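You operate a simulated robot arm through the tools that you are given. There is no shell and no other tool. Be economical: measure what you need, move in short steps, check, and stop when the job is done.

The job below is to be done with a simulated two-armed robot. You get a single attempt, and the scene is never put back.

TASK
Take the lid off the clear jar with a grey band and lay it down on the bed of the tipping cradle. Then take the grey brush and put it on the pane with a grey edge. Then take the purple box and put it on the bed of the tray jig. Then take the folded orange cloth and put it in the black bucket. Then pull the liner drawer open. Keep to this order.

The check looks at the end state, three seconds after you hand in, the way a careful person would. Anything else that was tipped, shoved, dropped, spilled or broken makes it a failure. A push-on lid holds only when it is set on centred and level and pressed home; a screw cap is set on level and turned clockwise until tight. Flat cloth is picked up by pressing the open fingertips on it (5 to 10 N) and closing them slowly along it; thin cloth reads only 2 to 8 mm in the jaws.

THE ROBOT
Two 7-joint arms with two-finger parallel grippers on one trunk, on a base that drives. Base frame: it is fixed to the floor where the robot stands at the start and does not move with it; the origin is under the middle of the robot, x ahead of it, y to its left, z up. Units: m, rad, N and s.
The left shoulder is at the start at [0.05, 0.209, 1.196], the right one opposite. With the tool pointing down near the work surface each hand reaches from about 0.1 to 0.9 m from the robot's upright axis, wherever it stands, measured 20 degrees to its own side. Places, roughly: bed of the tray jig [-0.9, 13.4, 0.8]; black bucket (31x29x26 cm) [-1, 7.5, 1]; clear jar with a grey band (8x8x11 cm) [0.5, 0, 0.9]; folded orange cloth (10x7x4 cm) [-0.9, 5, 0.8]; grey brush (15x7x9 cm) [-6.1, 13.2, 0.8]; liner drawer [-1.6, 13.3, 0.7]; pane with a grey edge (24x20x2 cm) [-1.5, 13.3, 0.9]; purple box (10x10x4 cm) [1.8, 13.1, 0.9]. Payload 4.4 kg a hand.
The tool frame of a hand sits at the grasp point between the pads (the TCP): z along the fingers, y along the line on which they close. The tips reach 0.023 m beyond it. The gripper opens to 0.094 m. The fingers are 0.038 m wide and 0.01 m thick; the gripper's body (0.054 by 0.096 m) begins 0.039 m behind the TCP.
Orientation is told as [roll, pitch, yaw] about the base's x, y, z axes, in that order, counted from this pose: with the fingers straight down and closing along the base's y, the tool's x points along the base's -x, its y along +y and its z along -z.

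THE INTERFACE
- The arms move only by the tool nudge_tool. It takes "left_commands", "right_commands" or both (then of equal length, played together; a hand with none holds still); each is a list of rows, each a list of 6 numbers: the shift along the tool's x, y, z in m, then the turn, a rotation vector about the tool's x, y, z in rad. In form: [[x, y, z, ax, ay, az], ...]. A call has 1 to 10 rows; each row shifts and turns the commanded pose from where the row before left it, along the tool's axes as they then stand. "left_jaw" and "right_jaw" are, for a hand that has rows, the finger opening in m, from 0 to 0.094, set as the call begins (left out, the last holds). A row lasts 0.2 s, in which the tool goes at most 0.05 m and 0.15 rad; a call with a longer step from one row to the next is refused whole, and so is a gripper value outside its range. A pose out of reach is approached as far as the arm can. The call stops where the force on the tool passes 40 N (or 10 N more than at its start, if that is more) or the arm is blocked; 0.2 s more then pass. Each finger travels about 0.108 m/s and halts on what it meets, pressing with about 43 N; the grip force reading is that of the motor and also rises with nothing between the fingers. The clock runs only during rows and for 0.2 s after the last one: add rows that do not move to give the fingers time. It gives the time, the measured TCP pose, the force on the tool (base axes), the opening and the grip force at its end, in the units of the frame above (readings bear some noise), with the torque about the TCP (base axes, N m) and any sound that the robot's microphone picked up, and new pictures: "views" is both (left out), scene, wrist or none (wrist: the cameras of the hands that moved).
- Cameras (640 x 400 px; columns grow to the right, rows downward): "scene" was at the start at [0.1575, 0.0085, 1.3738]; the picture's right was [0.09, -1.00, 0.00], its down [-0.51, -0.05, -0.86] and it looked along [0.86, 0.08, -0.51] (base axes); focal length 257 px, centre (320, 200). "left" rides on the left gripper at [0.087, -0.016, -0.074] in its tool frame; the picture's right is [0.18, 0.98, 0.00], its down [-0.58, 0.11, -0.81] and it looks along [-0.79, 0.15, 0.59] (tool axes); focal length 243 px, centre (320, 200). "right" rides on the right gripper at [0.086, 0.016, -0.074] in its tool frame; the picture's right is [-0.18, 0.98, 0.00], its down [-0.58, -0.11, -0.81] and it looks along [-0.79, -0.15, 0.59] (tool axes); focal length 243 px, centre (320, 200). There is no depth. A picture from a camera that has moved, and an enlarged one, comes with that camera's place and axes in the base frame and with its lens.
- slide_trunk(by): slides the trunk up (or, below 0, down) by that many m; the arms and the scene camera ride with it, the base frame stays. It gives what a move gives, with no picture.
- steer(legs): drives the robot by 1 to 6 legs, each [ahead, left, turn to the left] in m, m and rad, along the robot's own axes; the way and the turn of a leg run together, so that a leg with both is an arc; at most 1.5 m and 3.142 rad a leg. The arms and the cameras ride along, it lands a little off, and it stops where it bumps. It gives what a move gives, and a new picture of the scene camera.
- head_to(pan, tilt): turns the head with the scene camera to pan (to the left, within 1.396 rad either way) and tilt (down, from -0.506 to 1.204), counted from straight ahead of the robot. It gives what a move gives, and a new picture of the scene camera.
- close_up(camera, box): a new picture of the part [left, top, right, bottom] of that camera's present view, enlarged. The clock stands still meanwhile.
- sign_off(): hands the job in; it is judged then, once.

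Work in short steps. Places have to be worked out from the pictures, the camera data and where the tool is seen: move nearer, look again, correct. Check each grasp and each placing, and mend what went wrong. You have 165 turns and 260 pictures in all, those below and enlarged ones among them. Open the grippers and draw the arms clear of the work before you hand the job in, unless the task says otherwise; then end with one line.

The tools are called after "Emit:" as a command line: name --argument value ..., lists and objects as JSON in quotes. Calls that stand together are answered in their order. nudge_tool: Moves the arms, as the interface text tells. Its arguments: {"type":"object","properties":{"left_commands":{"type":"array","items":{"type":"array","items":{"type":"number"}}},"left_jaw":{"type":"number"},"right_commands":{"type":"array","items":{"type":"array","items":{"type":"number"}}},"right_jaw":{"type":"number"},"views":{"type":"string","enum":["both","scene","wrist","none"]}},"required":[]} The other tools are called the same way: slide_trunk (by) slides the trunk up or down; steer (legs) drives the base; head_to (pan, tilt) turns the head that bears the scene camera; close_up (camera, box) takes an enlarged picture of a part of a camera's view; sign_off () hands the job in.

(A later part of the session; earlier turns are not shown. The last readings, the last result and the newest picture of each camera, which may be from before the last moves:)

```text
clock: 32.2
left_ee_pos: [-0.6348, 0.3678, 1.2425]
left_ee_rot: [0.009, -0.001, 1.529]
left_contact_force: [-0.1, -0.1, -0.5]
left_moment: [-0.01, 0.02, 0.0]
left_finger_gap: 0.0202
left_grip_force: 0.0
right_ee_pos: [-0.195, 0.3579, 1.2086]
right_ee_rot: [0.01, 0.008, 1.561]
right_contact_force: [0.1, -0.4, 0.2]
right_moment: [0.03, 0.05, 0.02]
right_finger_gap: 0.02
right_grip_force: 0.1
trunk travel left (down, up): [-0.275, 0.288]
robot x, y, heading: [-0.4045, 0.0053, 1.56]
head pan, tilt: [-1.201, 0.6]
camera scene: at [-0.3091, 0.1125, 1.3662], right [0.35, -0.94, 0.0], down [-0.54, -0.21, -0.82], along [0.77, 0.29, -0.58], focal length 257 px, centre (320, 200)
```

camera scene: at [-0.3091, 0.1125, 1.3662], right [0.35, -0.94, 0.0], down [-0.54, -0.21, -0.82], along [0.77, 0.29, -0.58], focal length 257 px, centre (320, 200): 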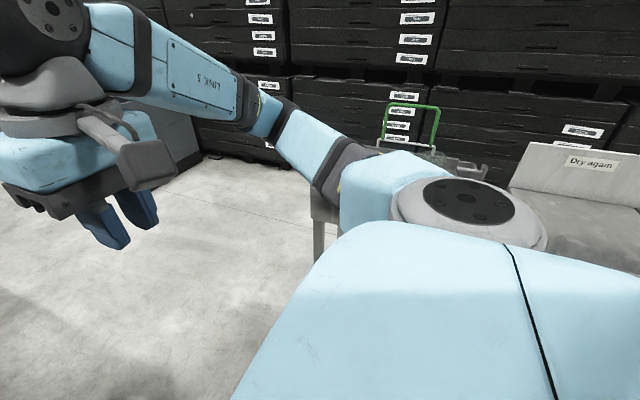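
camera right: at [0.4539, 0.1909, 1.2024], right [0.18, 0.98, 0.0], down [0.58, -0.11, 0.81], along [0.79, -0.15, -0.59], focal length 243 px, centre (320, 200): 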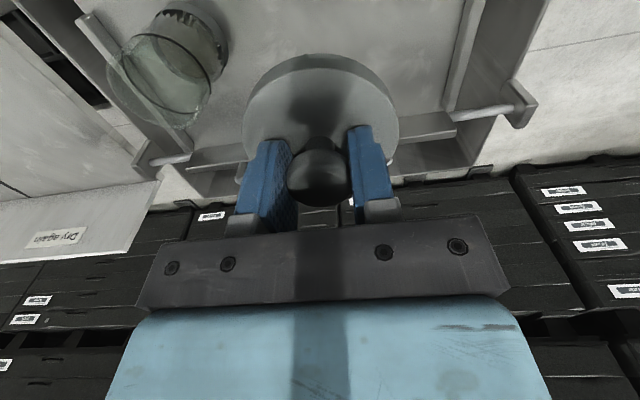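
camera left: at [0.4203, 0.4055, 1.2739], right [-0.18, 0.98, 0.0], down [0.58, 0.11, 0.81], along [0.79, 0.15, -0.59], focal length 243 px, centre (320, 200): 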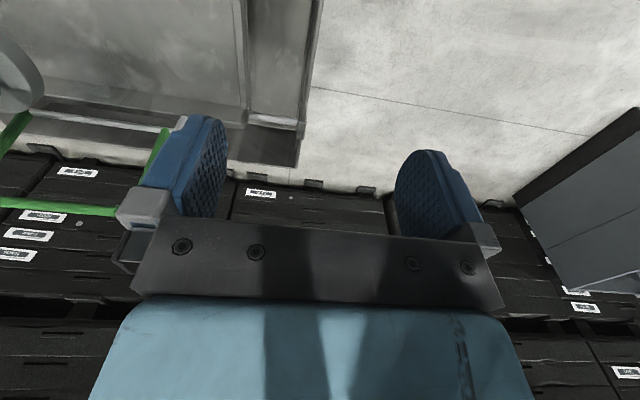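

The left shoulder likely brushed the panel plinth. I strafe right, go ahead, and centre in the aisle, since the bench edge is at x≈-0.47 and the troughs begin near x≈0.89.

Emit:
steer --legs '[[0, -0.18, 0], [0.7, 0, 0], [0.4, -0.25, 0]]'

Emit:
head_to --pan 0.0 --tilt 0.3

```text
clock: 40.3
left_ee_pos: [-0.209, 1.4565, 1.2428]
left_ee_rot: [0.001, -0.008, 1.531]
left_contact_force: [-0.5, -0.2, -0.6]
left_moment: [0.0, -0.01, -0.02]
left_finger_gap: 0.0201
left_grip_force: 0.2
right_ee_pos: [0.2313, 1.4465, 1.2146]
right_ee_rot: [0.0, -0.001, 1.558]
right_contact_force: [0.2, 0.2, 0.1]
right_moment: [0.0, 0.03, 0.0]
right_finger_gap: 0.0201
right_grip_force: 0.1
trunk travel left (down, up): [-0.275, 0.288]
robot x, y, heading: [0.0314, 1.1021, 1.554]
head pan, tilt: [-1.201, 0.6]
camera scene: at [0.1163, 1.2003, 1.3679], right [0.35, -0.94, 0.0], down [-0.53, -0.2, -0.82], along [0.77, 0.29, -0.57], focal length 257 px, centre (320, 200)
```

scene: 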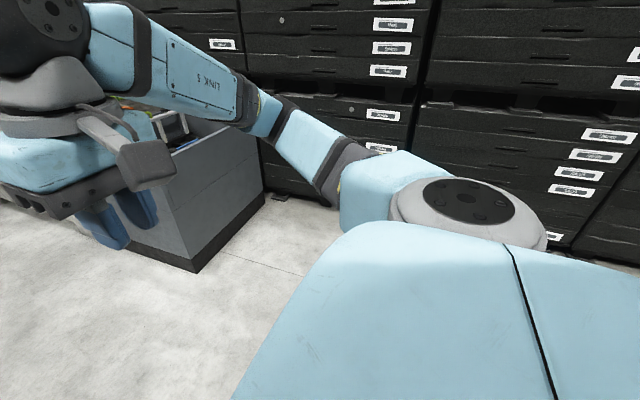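

```text
clock: 41.7
left_ee_pos: [-0.2112, 1.4584, 1.2429]
left_ee_rot: [0.0, -0.009, 1.532]
left_contact_force: [0.3, -0.1, -0.5]
left_moment: [0.0, -0.04, -0.04]
left_finger_gap: 0.0201
left_grip_force: 0.1
right_ee_pos: [0.2321, 1.4462, 1.2123]
right_ee_rot: [0.002, 0.0, 1.556]
right_contact_force: [0.6, 0.4, 0.5]
right_moment: [-0.03, -0.04, 0.01]
right_finger_gap: 0.02
right_grip_force: 0.1
trunk travel left (down, up): [-0.275, 0.288]
robot x, y, heading: [0.0363, 1.1036, 1.551]
head pan, tilt: [0.0, 0.3]
camera scene: at [0.0347, 1.2625, 1.3954], right [1.0, -0.01, 0.0], down [0.0, -0.3, -0.96], along [0.01, 0.96, -0.3], focal length 257 px, centre (320, 200)
```

scene: 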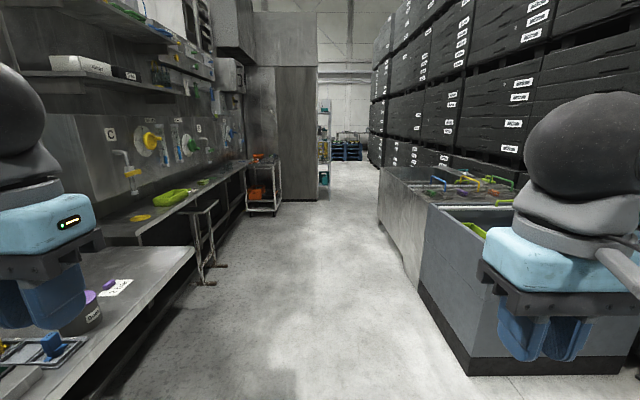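

The aisle ahead is clear, between x≈-0.45 and 1.0. I drive on, drifting slightly right.

Emit:
steer --legs '[[1.5, -0.15, 0.0], [1.5, -0.1, 0.02]]'

```text
refused: leg 1 is longer than a leg can be; nothing moved
```

Emit:
steer --legs '[[1.4, -0.15, 0.0], [1.4, -0.1, 0.02]]'

```text
clock: 55.1
left_ee_pos: [0.0532, 4.2159, 1.2434]
left_ee_rot: [0.0, -0.009, 1.553]
left_contact_force: [0.0, 0.1, -0.6]
left_moment: [0.01, -0.02, -0.02]
left_finger_gap: 0.0199
left_grip_force: 0.0
right_ee_pos: [0.4938, 4.2133, 1.2136]
right_ee_rot: [0.001, 0.0, 1.576]
right_contact_force: [0.1, 0.5, 0.3]
right_moment: [-0.02, 0.0, 0.01]
right_finger_gap: 0.0201
right_grip_force: 0.0
trunk travel left (down, up): [-0.275, 0.288]
robot x, y, heading: [0.3019, 3.8675, 1.579]
head pan, tilt: [0.0, 0.3]
camera scene: at [0.3009, 4.0251, 1.3954], right [1.0, 0.01, 0.0], down [0.0, -0.3, -0.96], along [-0.01, 0.96, -0.3], focal length 257 px, centre (320, 200)
```

scene: 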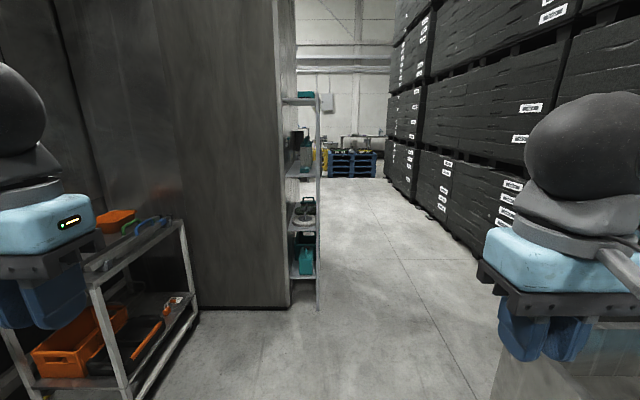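

The cart at the left should be where the cloth lies. I take an enlarged look in passing.

Emit:
close_up --camera "scene" --box '[0, 190, 220, 328]'

Emit:
close_up --camera "scene" --box '[270, 80, 480, 212]'

```text
2.90 times, centred on (110, 259) of scene
camera zoom: at [0.3009, 4.0251, 1.3954], right [1.0, 0.01, 0.0], down [0.0, -0.3, -0.96], along [-0.01, 0.96, -0.3], focal length 746 px, centre (929, 29)
```

zoom: 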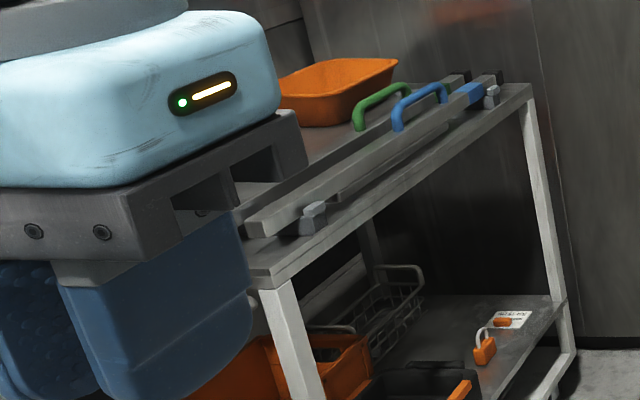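

```text
3.03 times, centred on (375, 146) of scene
camera zoom: at [0.3009, 4.0251, 1.3954], right [1.0, 0.01, 0.0], down [0.0, -0.3, -0.96], along [-0.01, 0.96, -0.3], focal length 780 px, centre (153, 364)
```

zoom: 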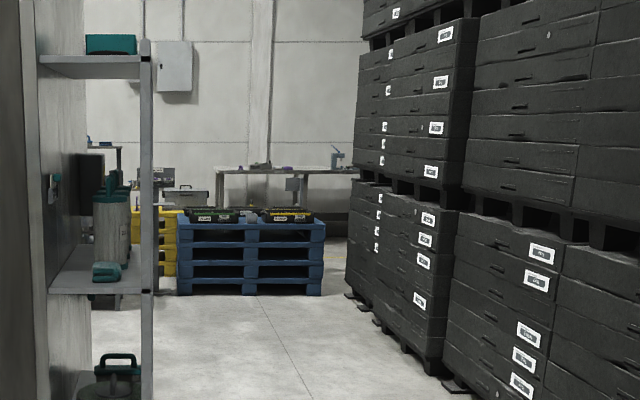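

The shelf edge stands at x≈0.27, y≈5.7 and the bins at x≥1.8. I move right to x≈0.7 and pass.

Emit:
steer --legs '[[0.9, -0.35, 0.0], [1.4, -0.12, 0.0], [1.4, 0, 0]]'

```text
clock: 59.3
left_ee_pos: [0.2958, 5.0108, 1.2416]
left_ee_rot: [-0.001, -0.006, 1.539]
left_contact_force: [0.1, 1.0, -1.5]
left_moment: [-0.08, -0.02, 0.02]
left_finger_gap: 0.02
left_grip_force: 0.1
right_ee_pos: [0.7388, 5.0045, 1.2139]
right_ee_rot: [-0.001, 0.003, 1.568]
right_contact_force: [-0.2, 0.1, -1.0]
right_moment: [-0.06, 0.02, 0.0]
right_finger_gap: 0.0202
right_grip_force: 0.1
trunk travel left (down, up): [-0.275, 0.288]
robot x, y, heading: [0.5407, 4.6547, 1.567]
head pan, tilt: [0.0, 0.3]
stopped in leg 1: the robot was blocked; the commanded pose is now the measured one
camera scene: at [0.5421, 4.8186, 1.3947], right [1.0, 0.0, 0.0], down [0.0, -0.3, -0.95], along [0.0, 0.95, -0.3], focal length 257 px, centre (320, 200)
```

scene: 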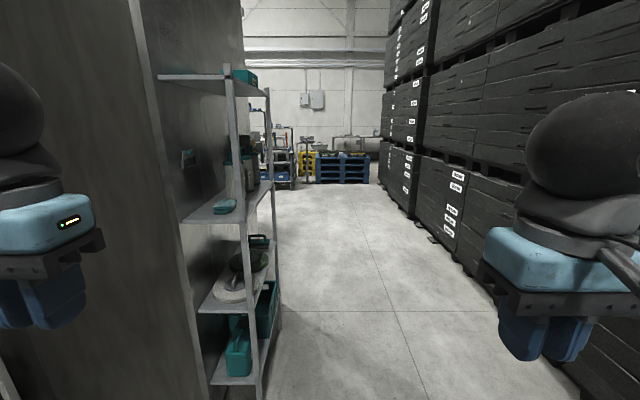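

Blocked, probably by the trough on the right. I look to the right and down.

Emit:
head_to --pan -0.9 --tilt 0.8

```text
clock: 60.5
left_ee_pos: [0.2961, 5.0068, 1.2446]
left_ee_rot: [0.0, -0.011, 1.541]
left_contact_force: [-0.3, -1.0, 0.1]
left_moment: [0.0, -0.05, 0.01]
left_finger_gap: 0.0198
left_grip_force: 0.0
right_ee_pos: [0.7381, 4.9993, 1.214]
right_ee_rot: [0.0, -0.002, 1.566]
right_contact_force: [-0.4, 0.5, -0.1]
right_moment: [0.02, 0.02, -0.01]
right_finger_gap: 0.0201
right_grip_force: 0.1
trunk travel left (down, up): [-0.275, 0.288]
robot x, y, heading: [0.539, 4.6518, 1.568]
head pan, tilt: [-0.901, 0.799]
camera scene: at [0.6056, 4.7706, 1.3511], right [0.62, -0.79, 0.0], down [-0.56, -0.44, -0.7], along [0.55, 0.43, -0.72], focal length 257 px, centre (320, 200)
```

scene: 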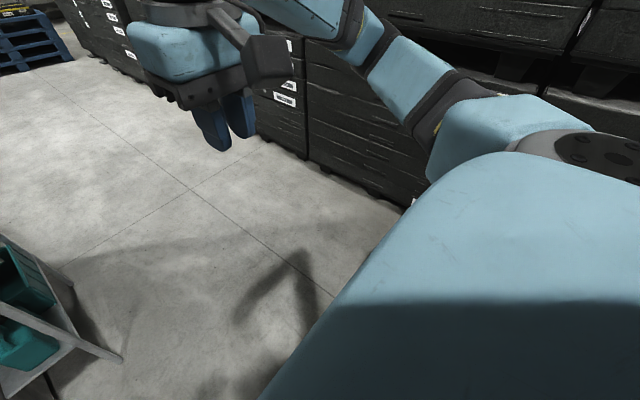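

Ahead to the right the floor is free. I edge off slightly left, go ahead 0.3 m, then shift right and go past the shelf.

Emit:
steer --legs '[[0, 0.05, 0.0], [0.35, 0, 0.0], [0.1, -0.35, 0]]'

```text
clock: 66.7
left_ee_pos: [0.5921, 5.4541, 1.243]
left_ee_rot: [0.0, -0.01, 1.549]
left_contact_force: [-0.9, 0.0, 0.1]
left_moment: [-0.01, -0.01, -0.03]
left_finger_gap: 0.0199
left_grip_force: 0.1
right_ee_pos: [1.0341, 5.451, 1.214]
right_ee_rot: [0.0, -0.003, 1.577]
right_contact_force: [0.3, -0.4, -0.6]
right_moment: [-0.01, 0.02, 0.01]
right_finger_gap: 0.0198
right_grip_force: 0.0
trunk travel left (down, up): [-0.275, 0.288]
robot x, y, heading: [0.8417, 5.1018, 1.57]
head pan, tilt: [-0.901, 0.799]
camera scene: at [0.9033, 5.22, 1.3511], right [0.62, -0.78, 0.0], down [-0.56, -0.45, -0.7], along [0.54, 0.44, -0.72], focal length 257 px, centre (320, 200)
```

scene: 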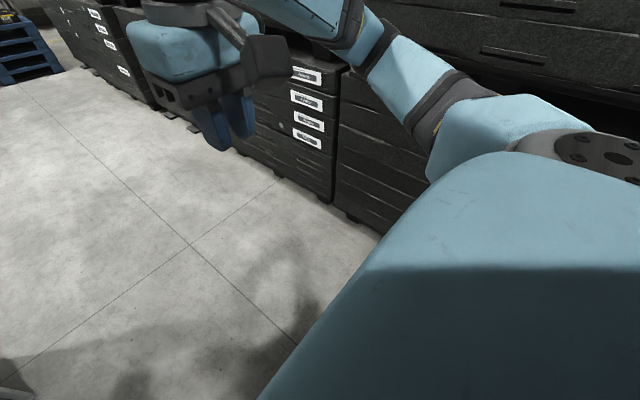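

Clear. I drive ahead through the gap and turn the head ahead-left for a view.

Emit:
steer --legs '[[1.4, 0, 0.0], [1.4, 0, 0.0]]'

Emit:
head_to --pan 0.6 --tilt 0.2

Emit:
head_to --pan 0.0 --tilt 0.2

```text
clock: 69.0
left_ee_pos: [0.5767, 5.6381, 1.2463]
left_ee_rot: [-0.002, -0.025, 1.587]
left_contact_force: [0.6, 0.0, -0.2]
left_moment: [-0.02, 0.01, 0.01]
left_finger_gap: 0.0202
left_grip_force: 0.0
right_ee_pos: [1.0257, 5.6437, 1.2156]
right_ee_rot: [0.001, -0.009, 1.594]
right_contact_force: [-0.2, 0.6, -0.2]
right_moment: [-0.03, -0.02, -0.01]
right_finger_gap: 0.0198
right_grip_force: 0.1
trunk travel left (down, up): [-0.275, 0.288]
robot x, y, heading: [0.8375, 5.3003, 1.597]
head pan, tilt: [-0.901, 0.799]
stopped in leg 1: the robot was blocked; the commanded pose is now the measured one
camera scene: at [0.8984, 5.4097, 1.3518], right [0.64, -0.77, -0.01], down [-0.55, -0.45, -0.7], along [0.54, 0.45, -0.71], focal length 257 px, centre (320, 200)
```

scene: 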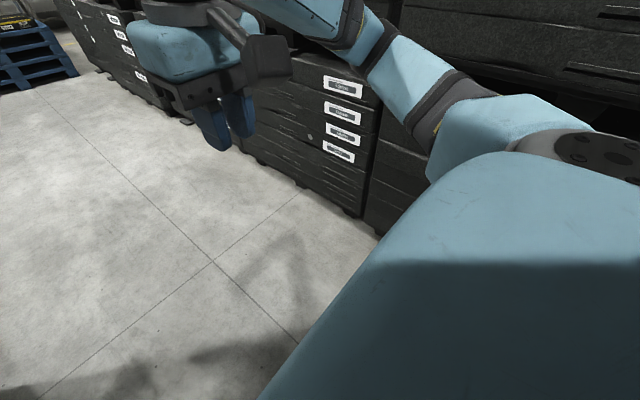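

```text
clock: 70.5
left_ee_pos: [0.5762, 5.6366, 1.2467]
left_ee_rot: [-0.005, -0.023, 1.582]
left_contact_force: [-0.8, -0.1, 0.1]
left_moment: [0.02, 0.01, 0.01]
left_finger_gap: 0.0201
left_grip_force: 0.0
right_ee_pos: [1.0249, 5.6399, 1.2182]
right_ee_rot: [-0.003, -0.013, 1.59]
right_contact_force: [0.8, -0.8, -0.7]
right_moment: [-0.02, -0.01, 0.01]
right_finger_gap: 0.0199
right_grip_force: 0.1
trunk travel left (down, up): [-0.275, 0.288]
robot x, y, heading: [0.8393, 5.302, 1.592]
head pan, tilt: [0.6, 0.201]
camera scene: at [0.7805, 5.4306, 1.4061], right [0.81, 0.58, 0.01], down [0.12, -0.15, -0.98], along [-0.57, 0.8, -0.19], focal length 257 px, centre (320, 200)
```

scene: 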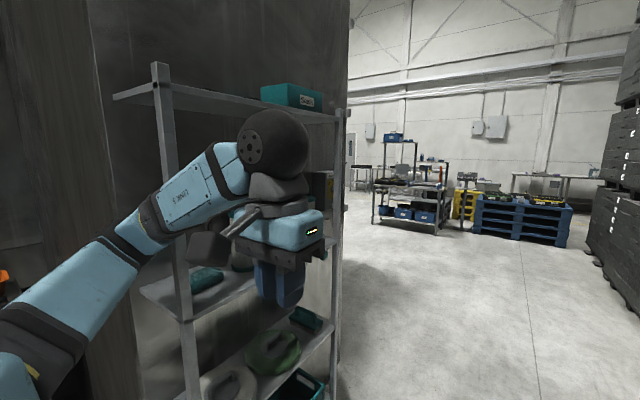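

```text
clock: 71.5
left_ee_pos: [0.5768, 5.6375, 1.2465]
left_ee_rot: [-0.004, -0.024, 1.583]
left_contact_force: [-0.5, -0.2, 0.8]
left_moment: [0.0, 0.01, -0.01]
left_finger_gap: 0.02
left_grip_force: 0.2
right_ee_pos: [1.0252, 5.6408, 1.2182]
right_ee_rot: [-0.003, -0.012, 1.589]
right_contact_force: [-0.4, 0.9, 0.3]
right_moment: [0.02, -0.01, 0.0]
right_finger_gap: 0.0199
right_grip_force: 0.1
trunk travel left (down, up): [-0.275, 0.288]
robot x, y, heading: [0.8428, 5.3003, 1.588]
head pan, tilt: [0.0, 0.201]
camera scene: at [0.8327, 5.4478, 1.4064], right [1.0, 0.02, 0.0], down [0.01, -0.19, -0.98], along [-0.02, 0.98, -0.19], focal length 257 px, centre (320, 200)
```

scene: 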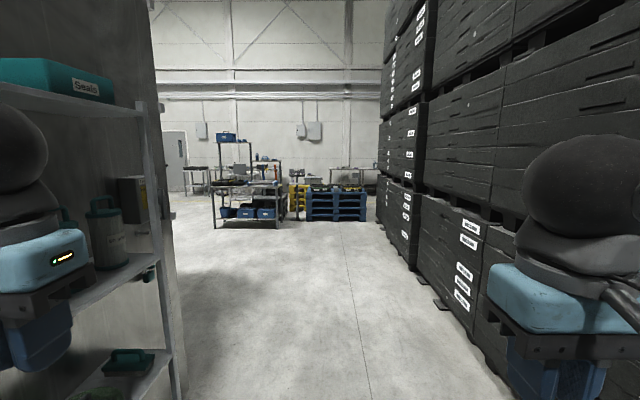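

The robot turned left when blocked, so contact is front-left, and the base may be wider than I assumed. I look down there.

Emit:
head_to --pan 0.75 --tilt 1.1

```text
clock: 72.8
left_ee_pos: [0.5768, 5.6374, 1.2475]
left_ee_rot: [-0.003, -0.022, 1.584]
left_contact_force: [0.1, 0.7, -0.6]
left_moment: [-0.02, -0.02, -0.03]
left_finger_gap: 0.0198
left_grip_force: 0.1
right_ee_pos: [1.0253, 5.6408, 1.2186]
right_ee_rot: [-0.001, -0.014, 1.591]
right_contact_force: [0.0, -0.2, 0.3]
right_moment: [-0.01, 0.0, 0.01]
right_finger_gap: 0.0199
right_grip_force: 0.0
trunk travel left (down, up): [-0.275, 0.288]
robot x, y, heading: [0.8362, 5.296, 1.589]
head pan, tilt: [0.75, 1.1]
camera scene: at [0.7908, 5.4009, 1.3303], right [0.72, 0.7, 0.01], down [0.62, -0.64, -0.46], along [-0.31, 0.34, -0.89], focal length 257 px, centre (320, 200)
```

scene: 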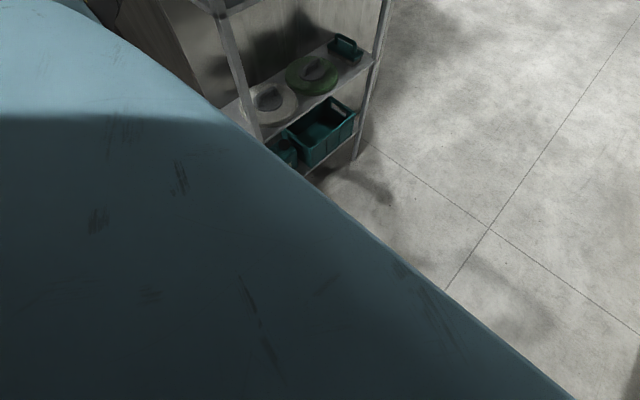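

I back off a little, shift right 0.25 m to x≈1.1, and go on.

Emit:
head_to --pan 0.3 --tilt 0.25

Emit:
steer --legs '[[-0.05, -0.05, -0.02], [0, -0.22, 0.0], [1.3, 0, 0.0], [1.2, 0, 0]]'

```text
clock: 73.9
left_ee_pos: [0.5777, 5.6367, 1.2463]
left_ee_rot: [-0.005, -0.022, 1.58]
left_contact_force: [0.6, 0.9, 0.6]
left_moment: [0.01, 0.0, 0.0]
left_finger_gap: 0.0199
left_grip_force: 0.0
right_ee_pos: [1.025, 5.6403, 1.2181]
right_ee_rot: [-0.002, -0.013, 1.589]
right_contact_force: [0.1, 0.3, 0.1]
right_moment: [-0.02, 0.0, -0.01]
right_finger_gap: 0.0201
right_grip_force: 0.0
trunk travel left (down, up): [-0.275, 0.288]
robot x, y, heading: [0.8429, 5.2964, 1.587]
head pan, tilt: [0.3, 0.25]
camera scene: at [0.8051, 5.4434, 1.4015], right [0.95, 0.31, 0.01], down [0.08, -0.23, -0.97], along [-0.3, 0.92, -0.24], focal length 257 px, centre (320, 200)
```

scene: 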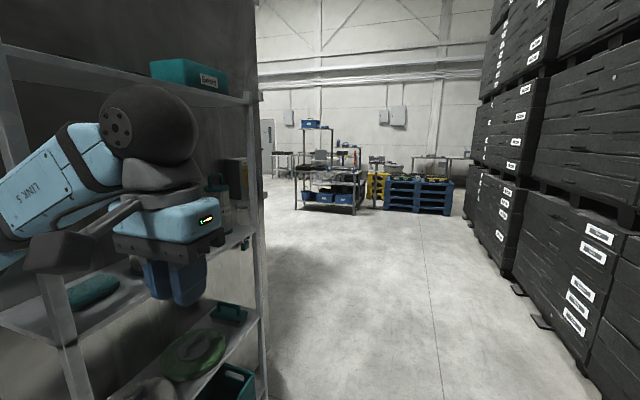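

```text
clock: 88.9
left_ee_pos: [0.8058, 8.0665, 1.2439]
left_ee_rot: [-0.002, -0.011, 1.607]
left_contact_force: [0.0, 0.3, -0.7]
left_moment: [-0.01, 0.03, 0.02]
left_finger_gap: 0.0199
left_grip_force: 0.0
right_ee_pos: [1.2515, 8.0814, 1.2135]
right_ee_rot: [0.002, -0.001, 1.618]
right_contact_force: [0.4, 0.3, -0.2]
right_moment: [0.0, 0.04, -0.01]
right_finger_gap: 0.0201
right_grip_force: 0.0
trunk travel left (down, up): [-0.275, 0.288]
robot x, y, heading: [1.073, 7.7259, 1.617]
head pan, tilt: [0.3, 0.25]
camera scene: at [1.0382, 7.8812, 1.4002], right [0.94, 0.34, 0.0], down [0.08, -0.23, -0.97], along [-0.33, 0.91, -0.25], focal length 257 px, centre (320, 200)
```

scene: 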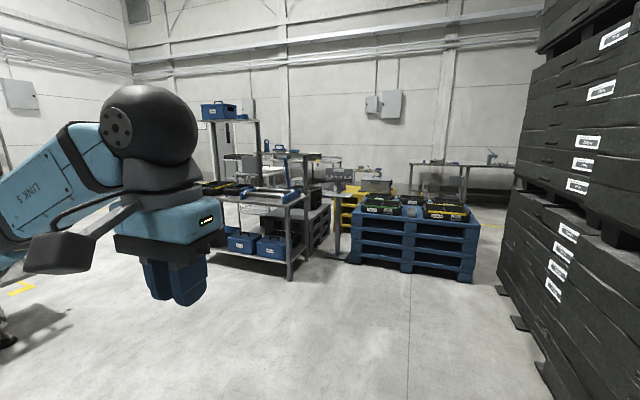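

Through the gap. I look left across the hall to plan the route to the brush.

Emit:
head_to --pan 1.1 --tilt 0.2

Emit:
close_up --camera "scene" --box '[330, 100, 640, 294]'

```text
clock: 90.0
left_ee_pos: [0.8047, 8.0659, 1.2442]
left_ee_rot: [-0.002, -0.015, 1.608]
left_contact_force: [-0.3, 0.4, -0.8]
left_moment: [-0.01, 0.03, -0.04]
left_finger_gap: 0.02
left_grip_force: 0.0
right_ee_pos: [1.2508, 8.0817, 1.2141]
right_ee_rot: [-0.001, -0.001, 1.618]
right_contact_force: [0.6, 0.1, -0.3]
right_moment: [0.01, -0.01, -0.01]
right_finger_gap: 0.02
right_grip_force: 0.0
trunk travel left (down, up): [-0.275, 0.288]
robot x, y, heading: [1.0761, 7.7215, 1.615]
head pan, tilt: [1.1, 0.201]
camera scene: at [0.9851, 7.8317, 1.4047], right [0.41, 0.91, 0.0], down [0.18, -0.08, -0.98], along [-0.89, 0.4, -0.2], focal length 257 px, centre (320, 200)
```

scene: 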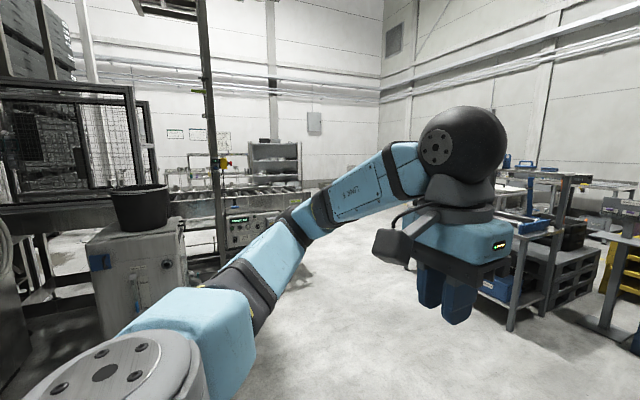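

```text
2.06 times, centred on (485, 197) of scene
camera zoom: at [0.9851, 7.8317, 1.4047], right [0.41, 0.91, 0.0], down [0.18, -0.08, -0.98], along [-0.89, 0.4, -0.2], focal length 531 px, centre (-20, 206)
```

zoom: 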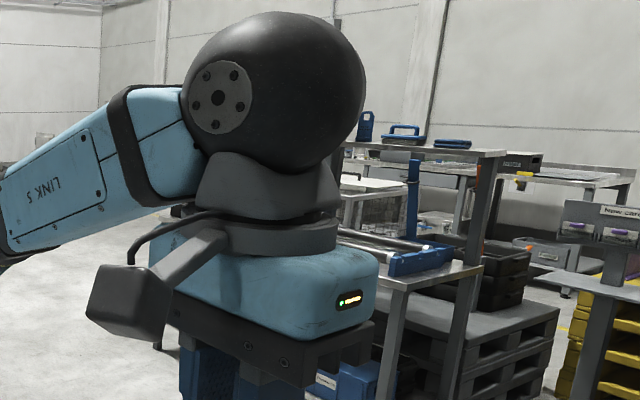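

The black bucket stands on a grey cabinet near [-1, 7.5]. The floor around y≈8.8 toward -x is free, so I go ahead 1 m, turn left and drive along it.

Emit:
steer --legs '[[1.0, 0, 0.0], [0, 0, 1.5]]'

Emit:
head_to --pan -0.35 --tilt 0.25

```text
clock: 98.9
left_ee_pos: [0.6718, 8.4893, 1.2435]
left_ee_rot: [-0.002, -0.013, 3.084]
left_contact_force: [0.5, 0.8, -0.7]
left_moment: [0.01, -0.01, -0.01]
left_finger_gap: 0.02
left_grip_force: 0.1
right_ee_pos: [0.6998, 8.936, 1.2137]
right_ee_rot: [0.002, -0.001, 3.096]
right_contact_force: [-0.1, -0.1, 0.3]
right_moment: [0.03, 0.0, -0.01]
right_finger_gap: 0.0197
right_grip_force: 0.1
trunk travel left (down, up): [-0.275, 0.288]
robot x, y, heading: [1.0384, 8.7249, 3.097]
head pan, tilt: [1.1, 0.201]
camera scene: at [0.9229, 8.6469, 1.4047], right [-0.87, 0.5, 0.0], down [0.1, 0.17, -0.98], along [-0.49, -0.85, -0.2], focal length 257 px, centre (320, 200)
```

scene: 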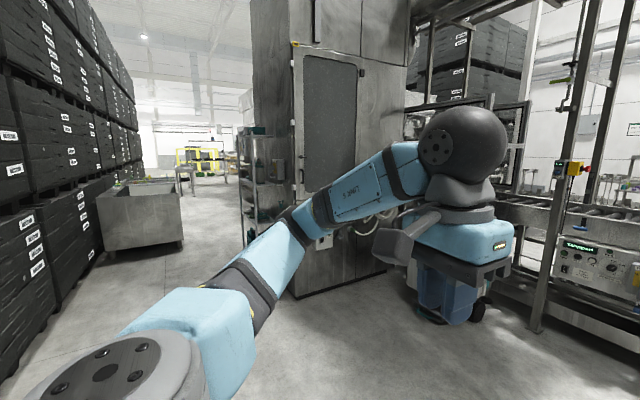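

```text
clock: 100.5
left_ee_pos: [0.6711, 8.4896, 1.2434]
left_ee_rot: [-0.001, -0.014, 3.084]
left_contact_force: [-0.4, 0.1, -0.2]
left_moment: [-0.01, 0.01, -0.01]
left_finger_gap: 0.02
left_grip_force: 0.0
right_ee_pos: [0.6978, 8.9368, 1.213]
right_ee_rot: [0.0, 0.0, 3.095]
right_contact_force: [-0.3, -0.2, 0.4]
right_moment: [-0.02, -0.01, -0.01]
right_finger_gap: 0.02
right_grip_force: 0.0
trunk travel left (down, up): [-0.275, 0.288]
robot x, y, heading: [1.0384, 8.7254, 3.095]
head pan, tilt: [-0.351, 0.25]
camera scene: at [0.8829, 8.764, 1.4002], right [0.39, 0.92, 0.0], down [0.23, -0.1, -0.97], along [-0.89, 0.37, -0.25], focal length 257 px, centre (320, 200)
```

scene: 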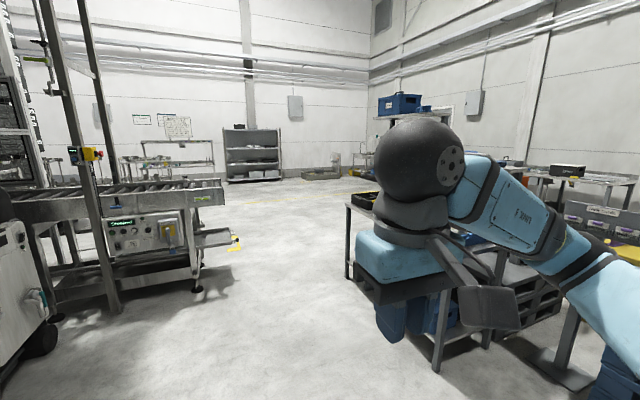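

The conveyor end lies near [-1.5, 8.8] and a rack corner near [-1.1, 9.85]. I go nearer to measure that gap.

Emit:
steer --legs '[[0.9, -0.2, 0.03]]'

Emit:
head_to --pan 0.0 --tilt 0.45

```text
clock: 105.2
left_ee_pos: [-0.2018, 8.705, 1.2447]
left_ee_rot: [-0.002, -0.015, 3.118]
left_contact_force: [0.2, 0.2, -0.4]
left_moment: [-0.02, 0.02, -0.01]
left_finger_gap: 0.0201
left_grip_force: 0.1
right_ee_pos: [-0.1895, 9.1533, 1.2142]
right_ee_rot: [0.001, -0.001, 3.128]
right_contact_force: [0.3, -0.5, 0.5]
right_moment: [0.01, 0.01, 0.0]
right_finger_gap: 0.0203
right_grip_force: 0.1
trunk travel left (down, up): [-0.275, 0.288]
robot x, y, heading: [0.1529, 8.9546, 3.132]
head pan, tilt: [-0.351, 0.25]
camera scene: at [0.0001, 8.9867, 1.4002], right [0.36, 0.93, 0.0], down [0.23, -0.09, -0.97], along [-0.91, 0.35, -0.25], focal length 257 px, centre (320, 200)
```

scene: 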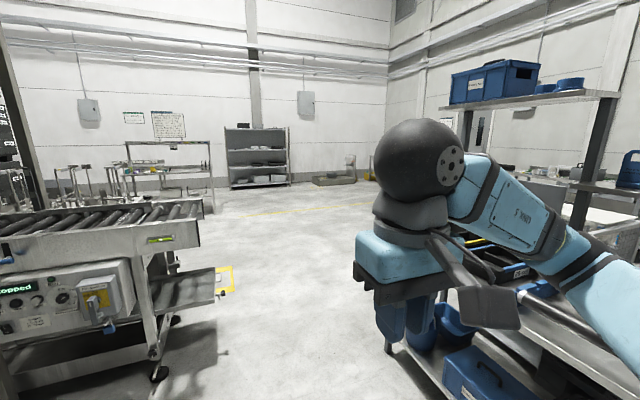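

```text
clock: 106.1
left_ee_pos: [-0.2009, 8.7053, 1.2434]
left_ee_rot: [-0.001, -0.015, 3.118]
left_contact_force: [-0.6, 0.5, -1.1]
left_moment: [-0.02, 0.04, 0.01]
left_finger_gap: 0.0201
left_grip_force: 0.1
right_ee_pos: [-0.1891, 9.1522, 1.2135]
right_ee_rot: [0.002, -0.004, 3.127]
right_contact_force: [0.0, 0.2, -0.5]
right_moment: [-0.01, -0.02, 0.05]
right_finger_gap: 0.0201
right_grip_force: 0.0
trunk travel left (down, up): [-0.275, 0.288]
robot x, y, heading: [0.1553, 8.9509, 3.131]
head pan, tilt: [0.0, 0.45]
camera scene: at [-0.0044, 8.9547, 1.3816], right [0.02, 1.0, 0.0], down [0.43, -0.01, -0.9], along [-0.9, 0.01, -0.43], focal length 257 px, centre (320, 200)
```

scene: 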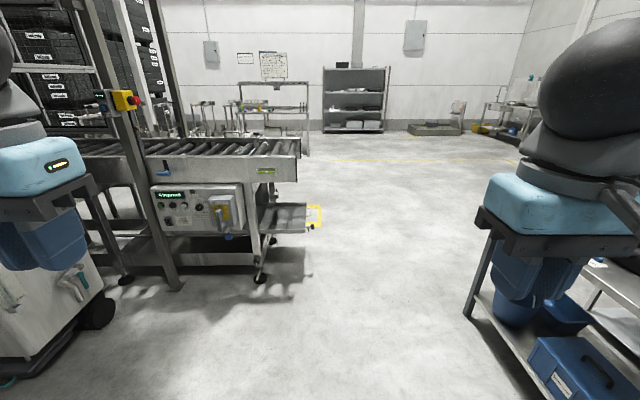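

The gap between conveyor tray (y≈8.91) and rack corner (y≈9.92) is about 1 m, and the elbows stick out. I extend the right arm to draw its elbow in, then line up at y≈9.35.

Emit:
nudge_tool --right_commands '[[-0.05, 0, 0, 0, 0, 0], [-0.05, 0, 0, 0, 0, 0], [-0.05, 0.01, 0, 0, 0, 0], [-0.05, 0, 0, 0, 0, 0], [-0.05, 0, 0, 0, 0, 0], [-0.05, 0, 0, 0, 0, 0]]' --views "none"

Emit:
steer --legs '[[0.2, -0.36, 0.01]]'

Emit:
head_to --pan -0.7 --tilt 0.4

```text
refused: row 3 steps farther than a row can; nothing moved
```

```text
clock: 109.8
left_ee_pos: [-0.3975, 9.0674, 1.2441]
left_ee_rot: [-0.001, -0.015, 3.128]
left_contact_force: [-0.3, 0.0, 0.8]
left_moment: [0.01, 0.0, 0.01]
left_finger_gap: 0.0198
left_grip_force: 0.1
right_ee_pos: [-0.3911, 9.5132, 1.2148]
right_ee_rot: [0.001, -0.003, 3.138]
right_contact_force: [0.2, 0.1, 0.3]
right_moment: [0.0, -0.02, -0.01]
right_finger_gap: 0.0199
right_grip_force: 0.0
trunk travel left (down, up): [-0.275, 0.288]
robot x, y, heading: [-0.0434, 9.3121, 3.137]
head pan, tilt: [0.0, 0.45]
camera scene: at [-0.2037, 9.3172, 1.3815], right [0.0, 1.0, 0.0], down [0.44, 0.0, -0.9], along [-0.9, 0.0, -0.44], focal length 257 px, centre (320, 200)
```

scene: 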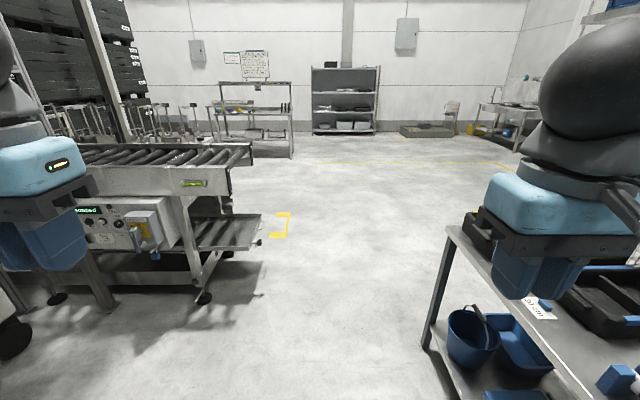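

```text
clock: 110.9
left_ee_pos: [-0.3974, 9.0669, 1.2436]
left_ee_rot: [-0.001, -0.013, 3.127]
left_contact_force: [0.5, 0.0, 0.0]
left_moment: [-0.01, 0.02, 0.02]
left_finger_gap: 0.0198
left_grip_force: 0.1
right_ee_pos: [-0.3905, 9.5126, 1.2134]
right_ee_rot: [0.003, -0.003, 3.139]
right_contact_force: [-0.1, -1.6, 0.0]
right_moment: [0.01, 0.01, -0.02]
right_finger_gap: 0.0201
right_grip_force: 0.0
trunk travel left (down, up): [-0.275, 0.288]
robot x, y, heading: [-0.0412, 9.3179, 3.137]
head pan, tilt: [-0.7, 0.4]
camera scene: at [-0.1825, 9.3767, 1.3862], right [0.65, 0.76, 0.0], down [0.3, -0.25, -0.92], along [-0.7, 0.6, -0.39], focal length 257 px, centre (320, 200)
```

scene: 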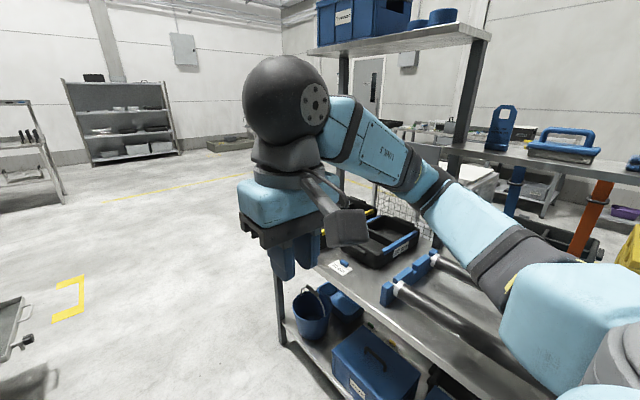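

The rack is a low table here, so the elbows pass above it. I drive straight through at y≈9.4.

Emit:
steer --legs '[[0.3, -0.09, 0.0], [1.3, 0, 0], [1.0, 0, 0]]'

Emit:
head_to --pan -0.8 --tilt 0.25

```text
clock: 123.8
left_ee_pos: [-2.9835, 9.2218, 1.2437]
left_ee_rot: [-0.003, -0.013, 3.094]
left_contact_force: [0.8, 0.1, -0.6]
left_moment: [-0.02, 0.02, 0.01]
left_finger_gap: 0.0201
left_grip_force: 0.1
right_ee_pos: [-2.9618, 9.6688, 1.2144]
right_ee_rot: [0.002, -0.003, 3.106]
right_contact_force: [0.3, 0.0, -0.9]
right_moment: [0.0, -0.02, 0.0]
right_finger_gap: 0.02
right_grip_force: 0.0
trunk travel left (down, up): [-0.275, 0.288]
robot x, y, heading: [-2.6205, 9.4629, 3.103]
head pan, tilt: [-0.7, 0.4]
camera scene: at [-2.7575, 9.5245, 1.3862], right [0.67, 0.74, 0.0], down [0.29, -0.26, -0.92], along [-0.68, 0.62, -0.39], focal length 257 px, centre (320, 200)
```

scene: 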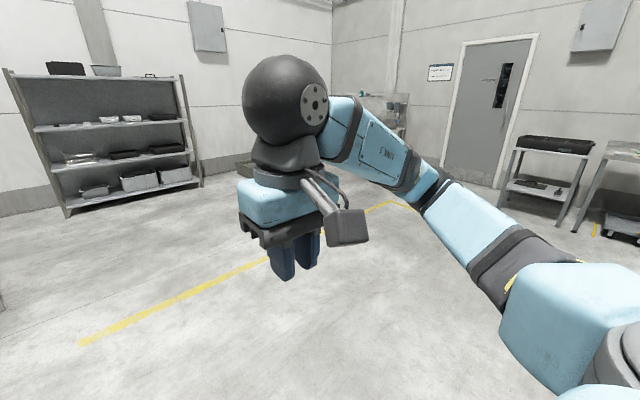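

```text
clock: 124.5
left_ee_pos: [-2.9848, 9.2221, 1.2429]
left_ee_rot: [-0.002, -0.013, 3.093]
left_contact_force: [-0.1, 0.4, -0.2]
left_moment: [0.0, -0.01, 0.06]
left_finger_gap: 0.0201
left_grip_force: 0.0
right_ee_pos: [-2.9615, 9.67, 1.2132]
right_ee_rot: [0.001, -0.002, 3.105]
right_contact_force: [0.1, -0.2, -1.0]
right_moment: [0.02, -0.02, -0.03]
right_finger_gap: 0.0201
right_grip_force: 0.1
trunk travel left (down, up): [-0.275, 0.288]
robot x, y, heading: [-2.6214, 9.4615, 3.105]
head pan, tilt: [-0.799, 0.25]
camera scene: at [-2.7514, 9.5316, 1.4001], right [0.74, 0.67, 0.0], down [0.17, -0.18, -0.97], along [-0.65, 0.72, -0.25], focal length 257 px, centre (320, 200)
```

scene: 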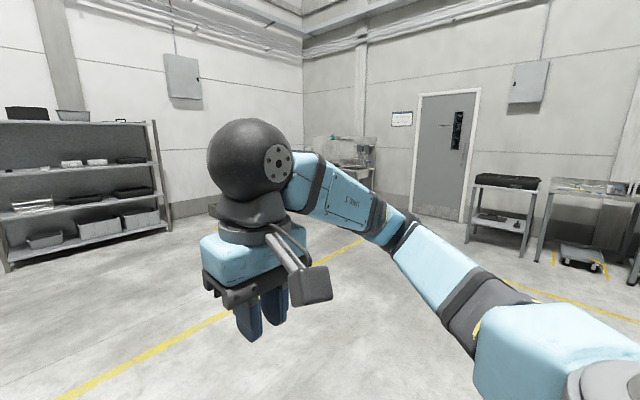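

Open floor now. The brush table is in the corner ahead-right; I turn toward [-5.6, 11.6] and drive.

Emit:
steer --legs '[[0, 0, -0.587], [1.5, 0, 0], [1.4, 0, 0], [0, 0, -0.5]]'

Emit:
head_to --pan 0.0 --tilt 0.3

```text
clock: 141.8
left_ee_pos: [-5.3677, 11.4255, 1.2434]
left_ee_rot: [-0.001, -0.015, 1.994]
left_contact_force: [0.3, -0.1, -0.1]
left_moment: [0.01, -0.01, 0.03]
left_finger_gap: 0.0201
left_grip_force: 0.0
right_ee_pos: [-4.9601, 11.6086, 1.2146]
right_ee_rot: [0.001, -0.001, 2.004]
right_contact_force: [-0.7, -0.2, -0.8]
right_moment: [0.03, 0.04, -0.02]
right_finger_gap: 0.0202
right_grip_force: 0.0
trunk travel left (down, up): [-0.275, 0.288]
robot x, y, heading: [-4.993, 11.2068, 2.004]
head pan, tilt: [-0.799, 0.25]
camera scene: at [-4.9863, 11.3597, 1.4002], right [0.93, -0.36, 0.0], down [-0.09, -0.23, -0.97], along [0.35, 0.9, -0.25], focal length 257 px, centre (320, 200)
```

scene: 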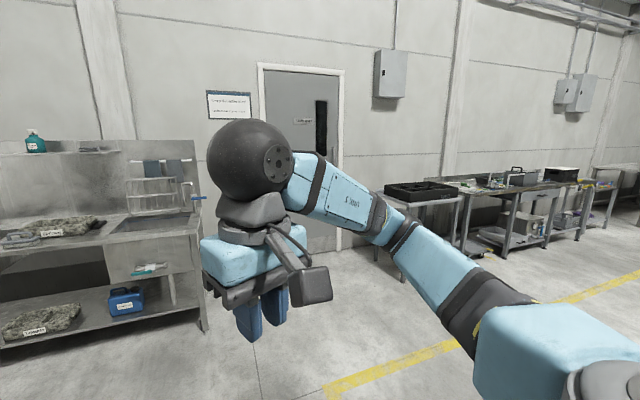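

```text
clock: 142.9
left_ee_pos: [-5.3682, 11.4268, 1.244]
left_ee_rot: [-0.005, -0.012, 1.993]
left_contact_force: [0.1, 0.3, -0.1]
left_moment: [0.02, 0.0, -0.03]
left_finger_gap: 0.02
left_grip_force: 0.1
right_ee_pos: [-4.9596, 11.6069, 1.2139]
right_ee_rot: [0.003, -0.004, 2.004]
right_contact_force: [0.4, -0.1, -0.2]
right_moment: [-0.01, -0.03, -0.01]
right_finger_gap: 0.0199
right_grip_force: 0.1
trunk travel left (down, up): [-0.275, 0.288]
robot x, y, heading: [-4.9904, 11.212, 2.004]
head pan, tilt: [0.0, 0.3]
camera scene: at [-5.0589, 11.3572, 1.3955], right [0.91, 0.42, 0.0], down [0.12, -0.27, -0.96], along [-0.4, 0.87, -0.3], focal length 257 px, centre (320, 200)
```

scene: 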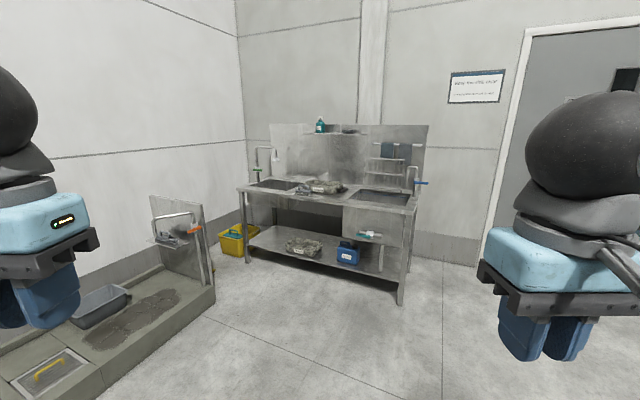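

The sink table is in view. I enlarge its top to find the brush.

Emit:
close_up --camera "scene" --box '[230, 110, 440, 242]'

```text
3.03 times, centred on (335, 176) of scene
camera zoom: at [-5.0589, 11.3572, 1.3955], right [0.91, 0.42, 0.0], down [0.12, -0.27, -0.96], along [-0.4, 0.87, -0.3], focal length 780 px, centre (274, 273)
```

zoom: 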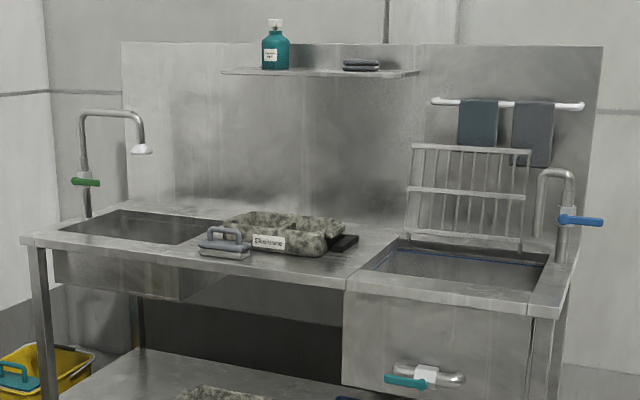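

The brush (grey block with a D-handle) is near [-6.0, 13.12] on the table, whose front edge is y≈12.92. I square up to +y and stop at about [-5.75, 12.3].

Emit:
steer --legs '[[0, 0, -0.433], [0.5, 0.4, 0], [0.55, 0.36, 0]]'

Emit:
head_to --pan 0.3 --tilt 0.6

```text
clock: 151.5
left_ee_pos: [-6.0045, 12.6022, 1.2437]
left_ee_rot: [-0.002, -0.014, 1.564]
left_contact_force: [1.2, -0.2, 0.2]
left_moment: [0.0, 0.02, 0.02]
left_finger_gap: 0.0201
left_grip_force: 0.1
right_ee_pos: [-5.5568, 12.5991, 1.213]
right_ee_rot: [0.002, 0.0, 1.574]
right_contact_force: [-0.2, 0.8, 0.0]
right_moment: [0.0, 0.02, 0.0]
right_finger_gap: 0.0199
right_grip_force: 0.0
trunk travel left (down, up): [-0.275, 0.288]
robot x, y, heading: [-5.7533, 12.2517, 1.569]
head pan, tilt: [0.0, 0.3]
camera scene: at [-5.7523, 12.4112, 1.3954], right [1.0, 0.0, 0.0], down [0.0, -0.3, -0.96], along [0.0, 0.96, -0.3], focal length 257 px, centre (320, 200)
```

scene: 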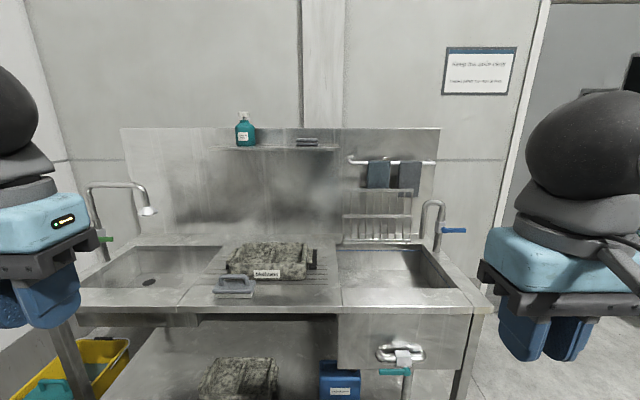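

```text
clock: 152.3
left_ee_pos: [-6.0048, 12.6024, 1.2445]
left_ee_rot: [-0.003, -0.012, 1.563]
left_contact_force: [-0.5, 0.1, 0.7]
left_moment: [-0.02, 0.01, -0.01]
left_finger_gap: 0.02
left_grip_force: 0.1
right_ee_pos: [-5.558, 12.5987, 1.2141]
right_ee_rot: [0.002, -0.003, 1.574]
right_contact_force: [-0.7, -0.4, 0.1]
right_moment: [0.02, 0.01, 0.0]
right_finger_gap: 0.0204
right_grip_force: 0.0
trunk travel left (down, up): [-0.275, 0.288]
robot x, y, heading: [-5.751, 12.2529, 1.577]
head pan, tilt: [0.3, 0.6]
camera scene: at [-5.7782, 12.4019, 1.368], right [0.95, 0.3, 0.0], down [0.17, -0.54, -0.83], along [-0.25, 0.79, -0.56], focal length 257 px, centre (320, 200)
```

scene: 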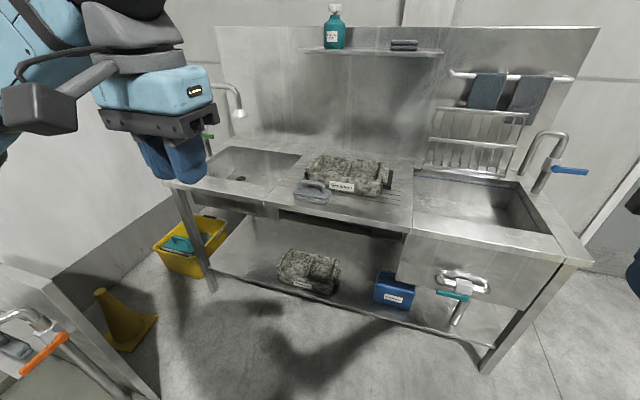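

The brush sits near [-6.02, 13.1]. I enlarge it for its shape and handle axis.

Emit:
close_up --camera "scene" --box '[270, 160, 390, 235]'

```text
5.33 times, centred on (330, 198) of scene
camera zoom: at [-5.7782, 12.4019, 1.368], right [0.95, 0.3, 0.0], down [0.17, -0.54, -0.83], along [-0.25, 0.79, -0.56], focal length 1373 px, centre (267, 213)
```

zoom: 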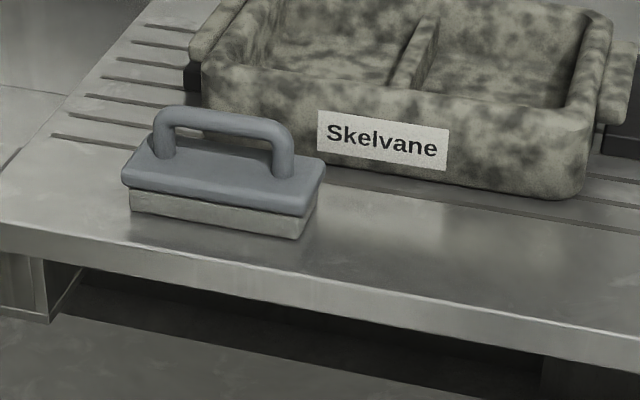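

The handle bar runs along base x, so I will grip across y. I drive 0.12 m closer and turn the left tool 90° meanwhile.

Emit:
steer --legs '[[0.12, 0, 0]]'

Emit:
nudge_tool --left_commands '[[0, 0, 0, 0, 0, -0.15], [0, 0, 0, 0, 0, -0.15], [0, 0, 0, 0, 0, -0.15], [0, 0, 0, 0, 0, -0.15], [0, 0, 0, 0, 0, -0.15], [0, 0, 0, 0, 0, -0.15], [0, 0, 0, 0, 0, -0.15], [0, 0, 0, 0, 0, -0.15], [0, 0, 0, 0, 0, -0.15], [0, 0, 0, 0, 0, -0.15]]' --left_jaw 0.05 --views "wrist"

```text
clock: 153.6
left_ee_pos: [-6.0057, 12.7251, 1.2441]
left_ee_rot: [-0.002, -0.014, 1.563]
left_contact_force: [0.2, 0.5, -0.4]
left_moment: [-0.02, 0.02, 0.03]
left_finger_gap: 0.0202
left_grip_force: 0.0
right_ee_pos: [-5.5575, 12.7217, 1.2144]
right_ee_rot: [0.001, -0.001, 1.576]
right_contact_force: [-0.3, 0.1, 0.1]
right_moment: [0.0, 0.01, 0.01]
right_finger_gap: 0.0199
right_grip_force: 0.0
trunk travel left (down, up): [-0.275, 0.288]
robot x, y, heading: [-5.7504, 12.3743, 1.572]
head pan, tilt: [0.3, 0.6]
camera scene: at [-5.7788, 12.5244, 1.3679], right [0.95, 0.3, 0.0], down [0.17, -0.54, -0.82], along [-0.25, 0.79, -0.57], focal length 257 px, centre (320, 200)
```

scene: 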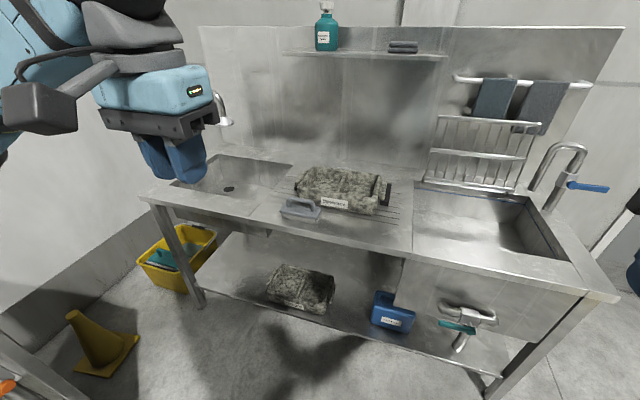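

```text
clock: 155.8
left_ee_pos: [-6.0062, 12.7242, 1.2442]
left_ee_rot: [-0.013, -0.002, 3.066]
left_contact_force: [0.1, -0.9, 0.2]
left_moment: [0.02, 0.04, -0.02]
left_finger_gap: 0.0503
left_grip_force: 0.2
right_ee_pos: [-5.5593, 12.7204, 1.2142]
right_ee_rot: [0.001, -0.003, 1.573]
right_contact_force: [-0.2, 0.0, -0.5]
right_moment: [0.0, 0.02, -0.01]
right_finger_gap: 0.0202
right_grip_force: 0.0
trunk travel left (down, up): [-0.275, 0.288]
robot x, y, heading: [-5.751, 12.3704, 1.574]
head pan, tilt: [0.3, 0.6]
camera left: at [-5.9179, 12.7314, 1.3183], right [0.11, -0.99, -0.01], down [-0.59, -0.08, 0.8], along [-0.8, -0.08, -0.59], focal length 243 px, centre (320, 200)
```

left: 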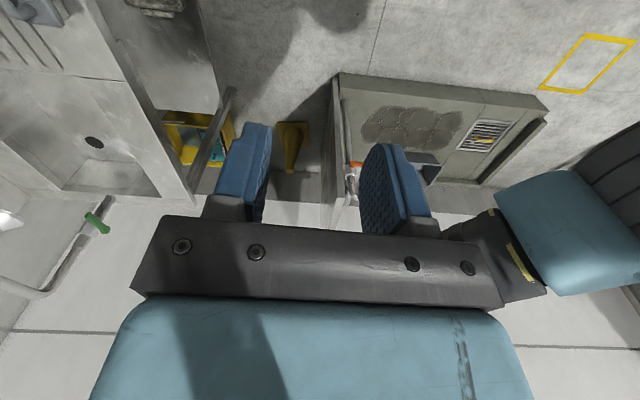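

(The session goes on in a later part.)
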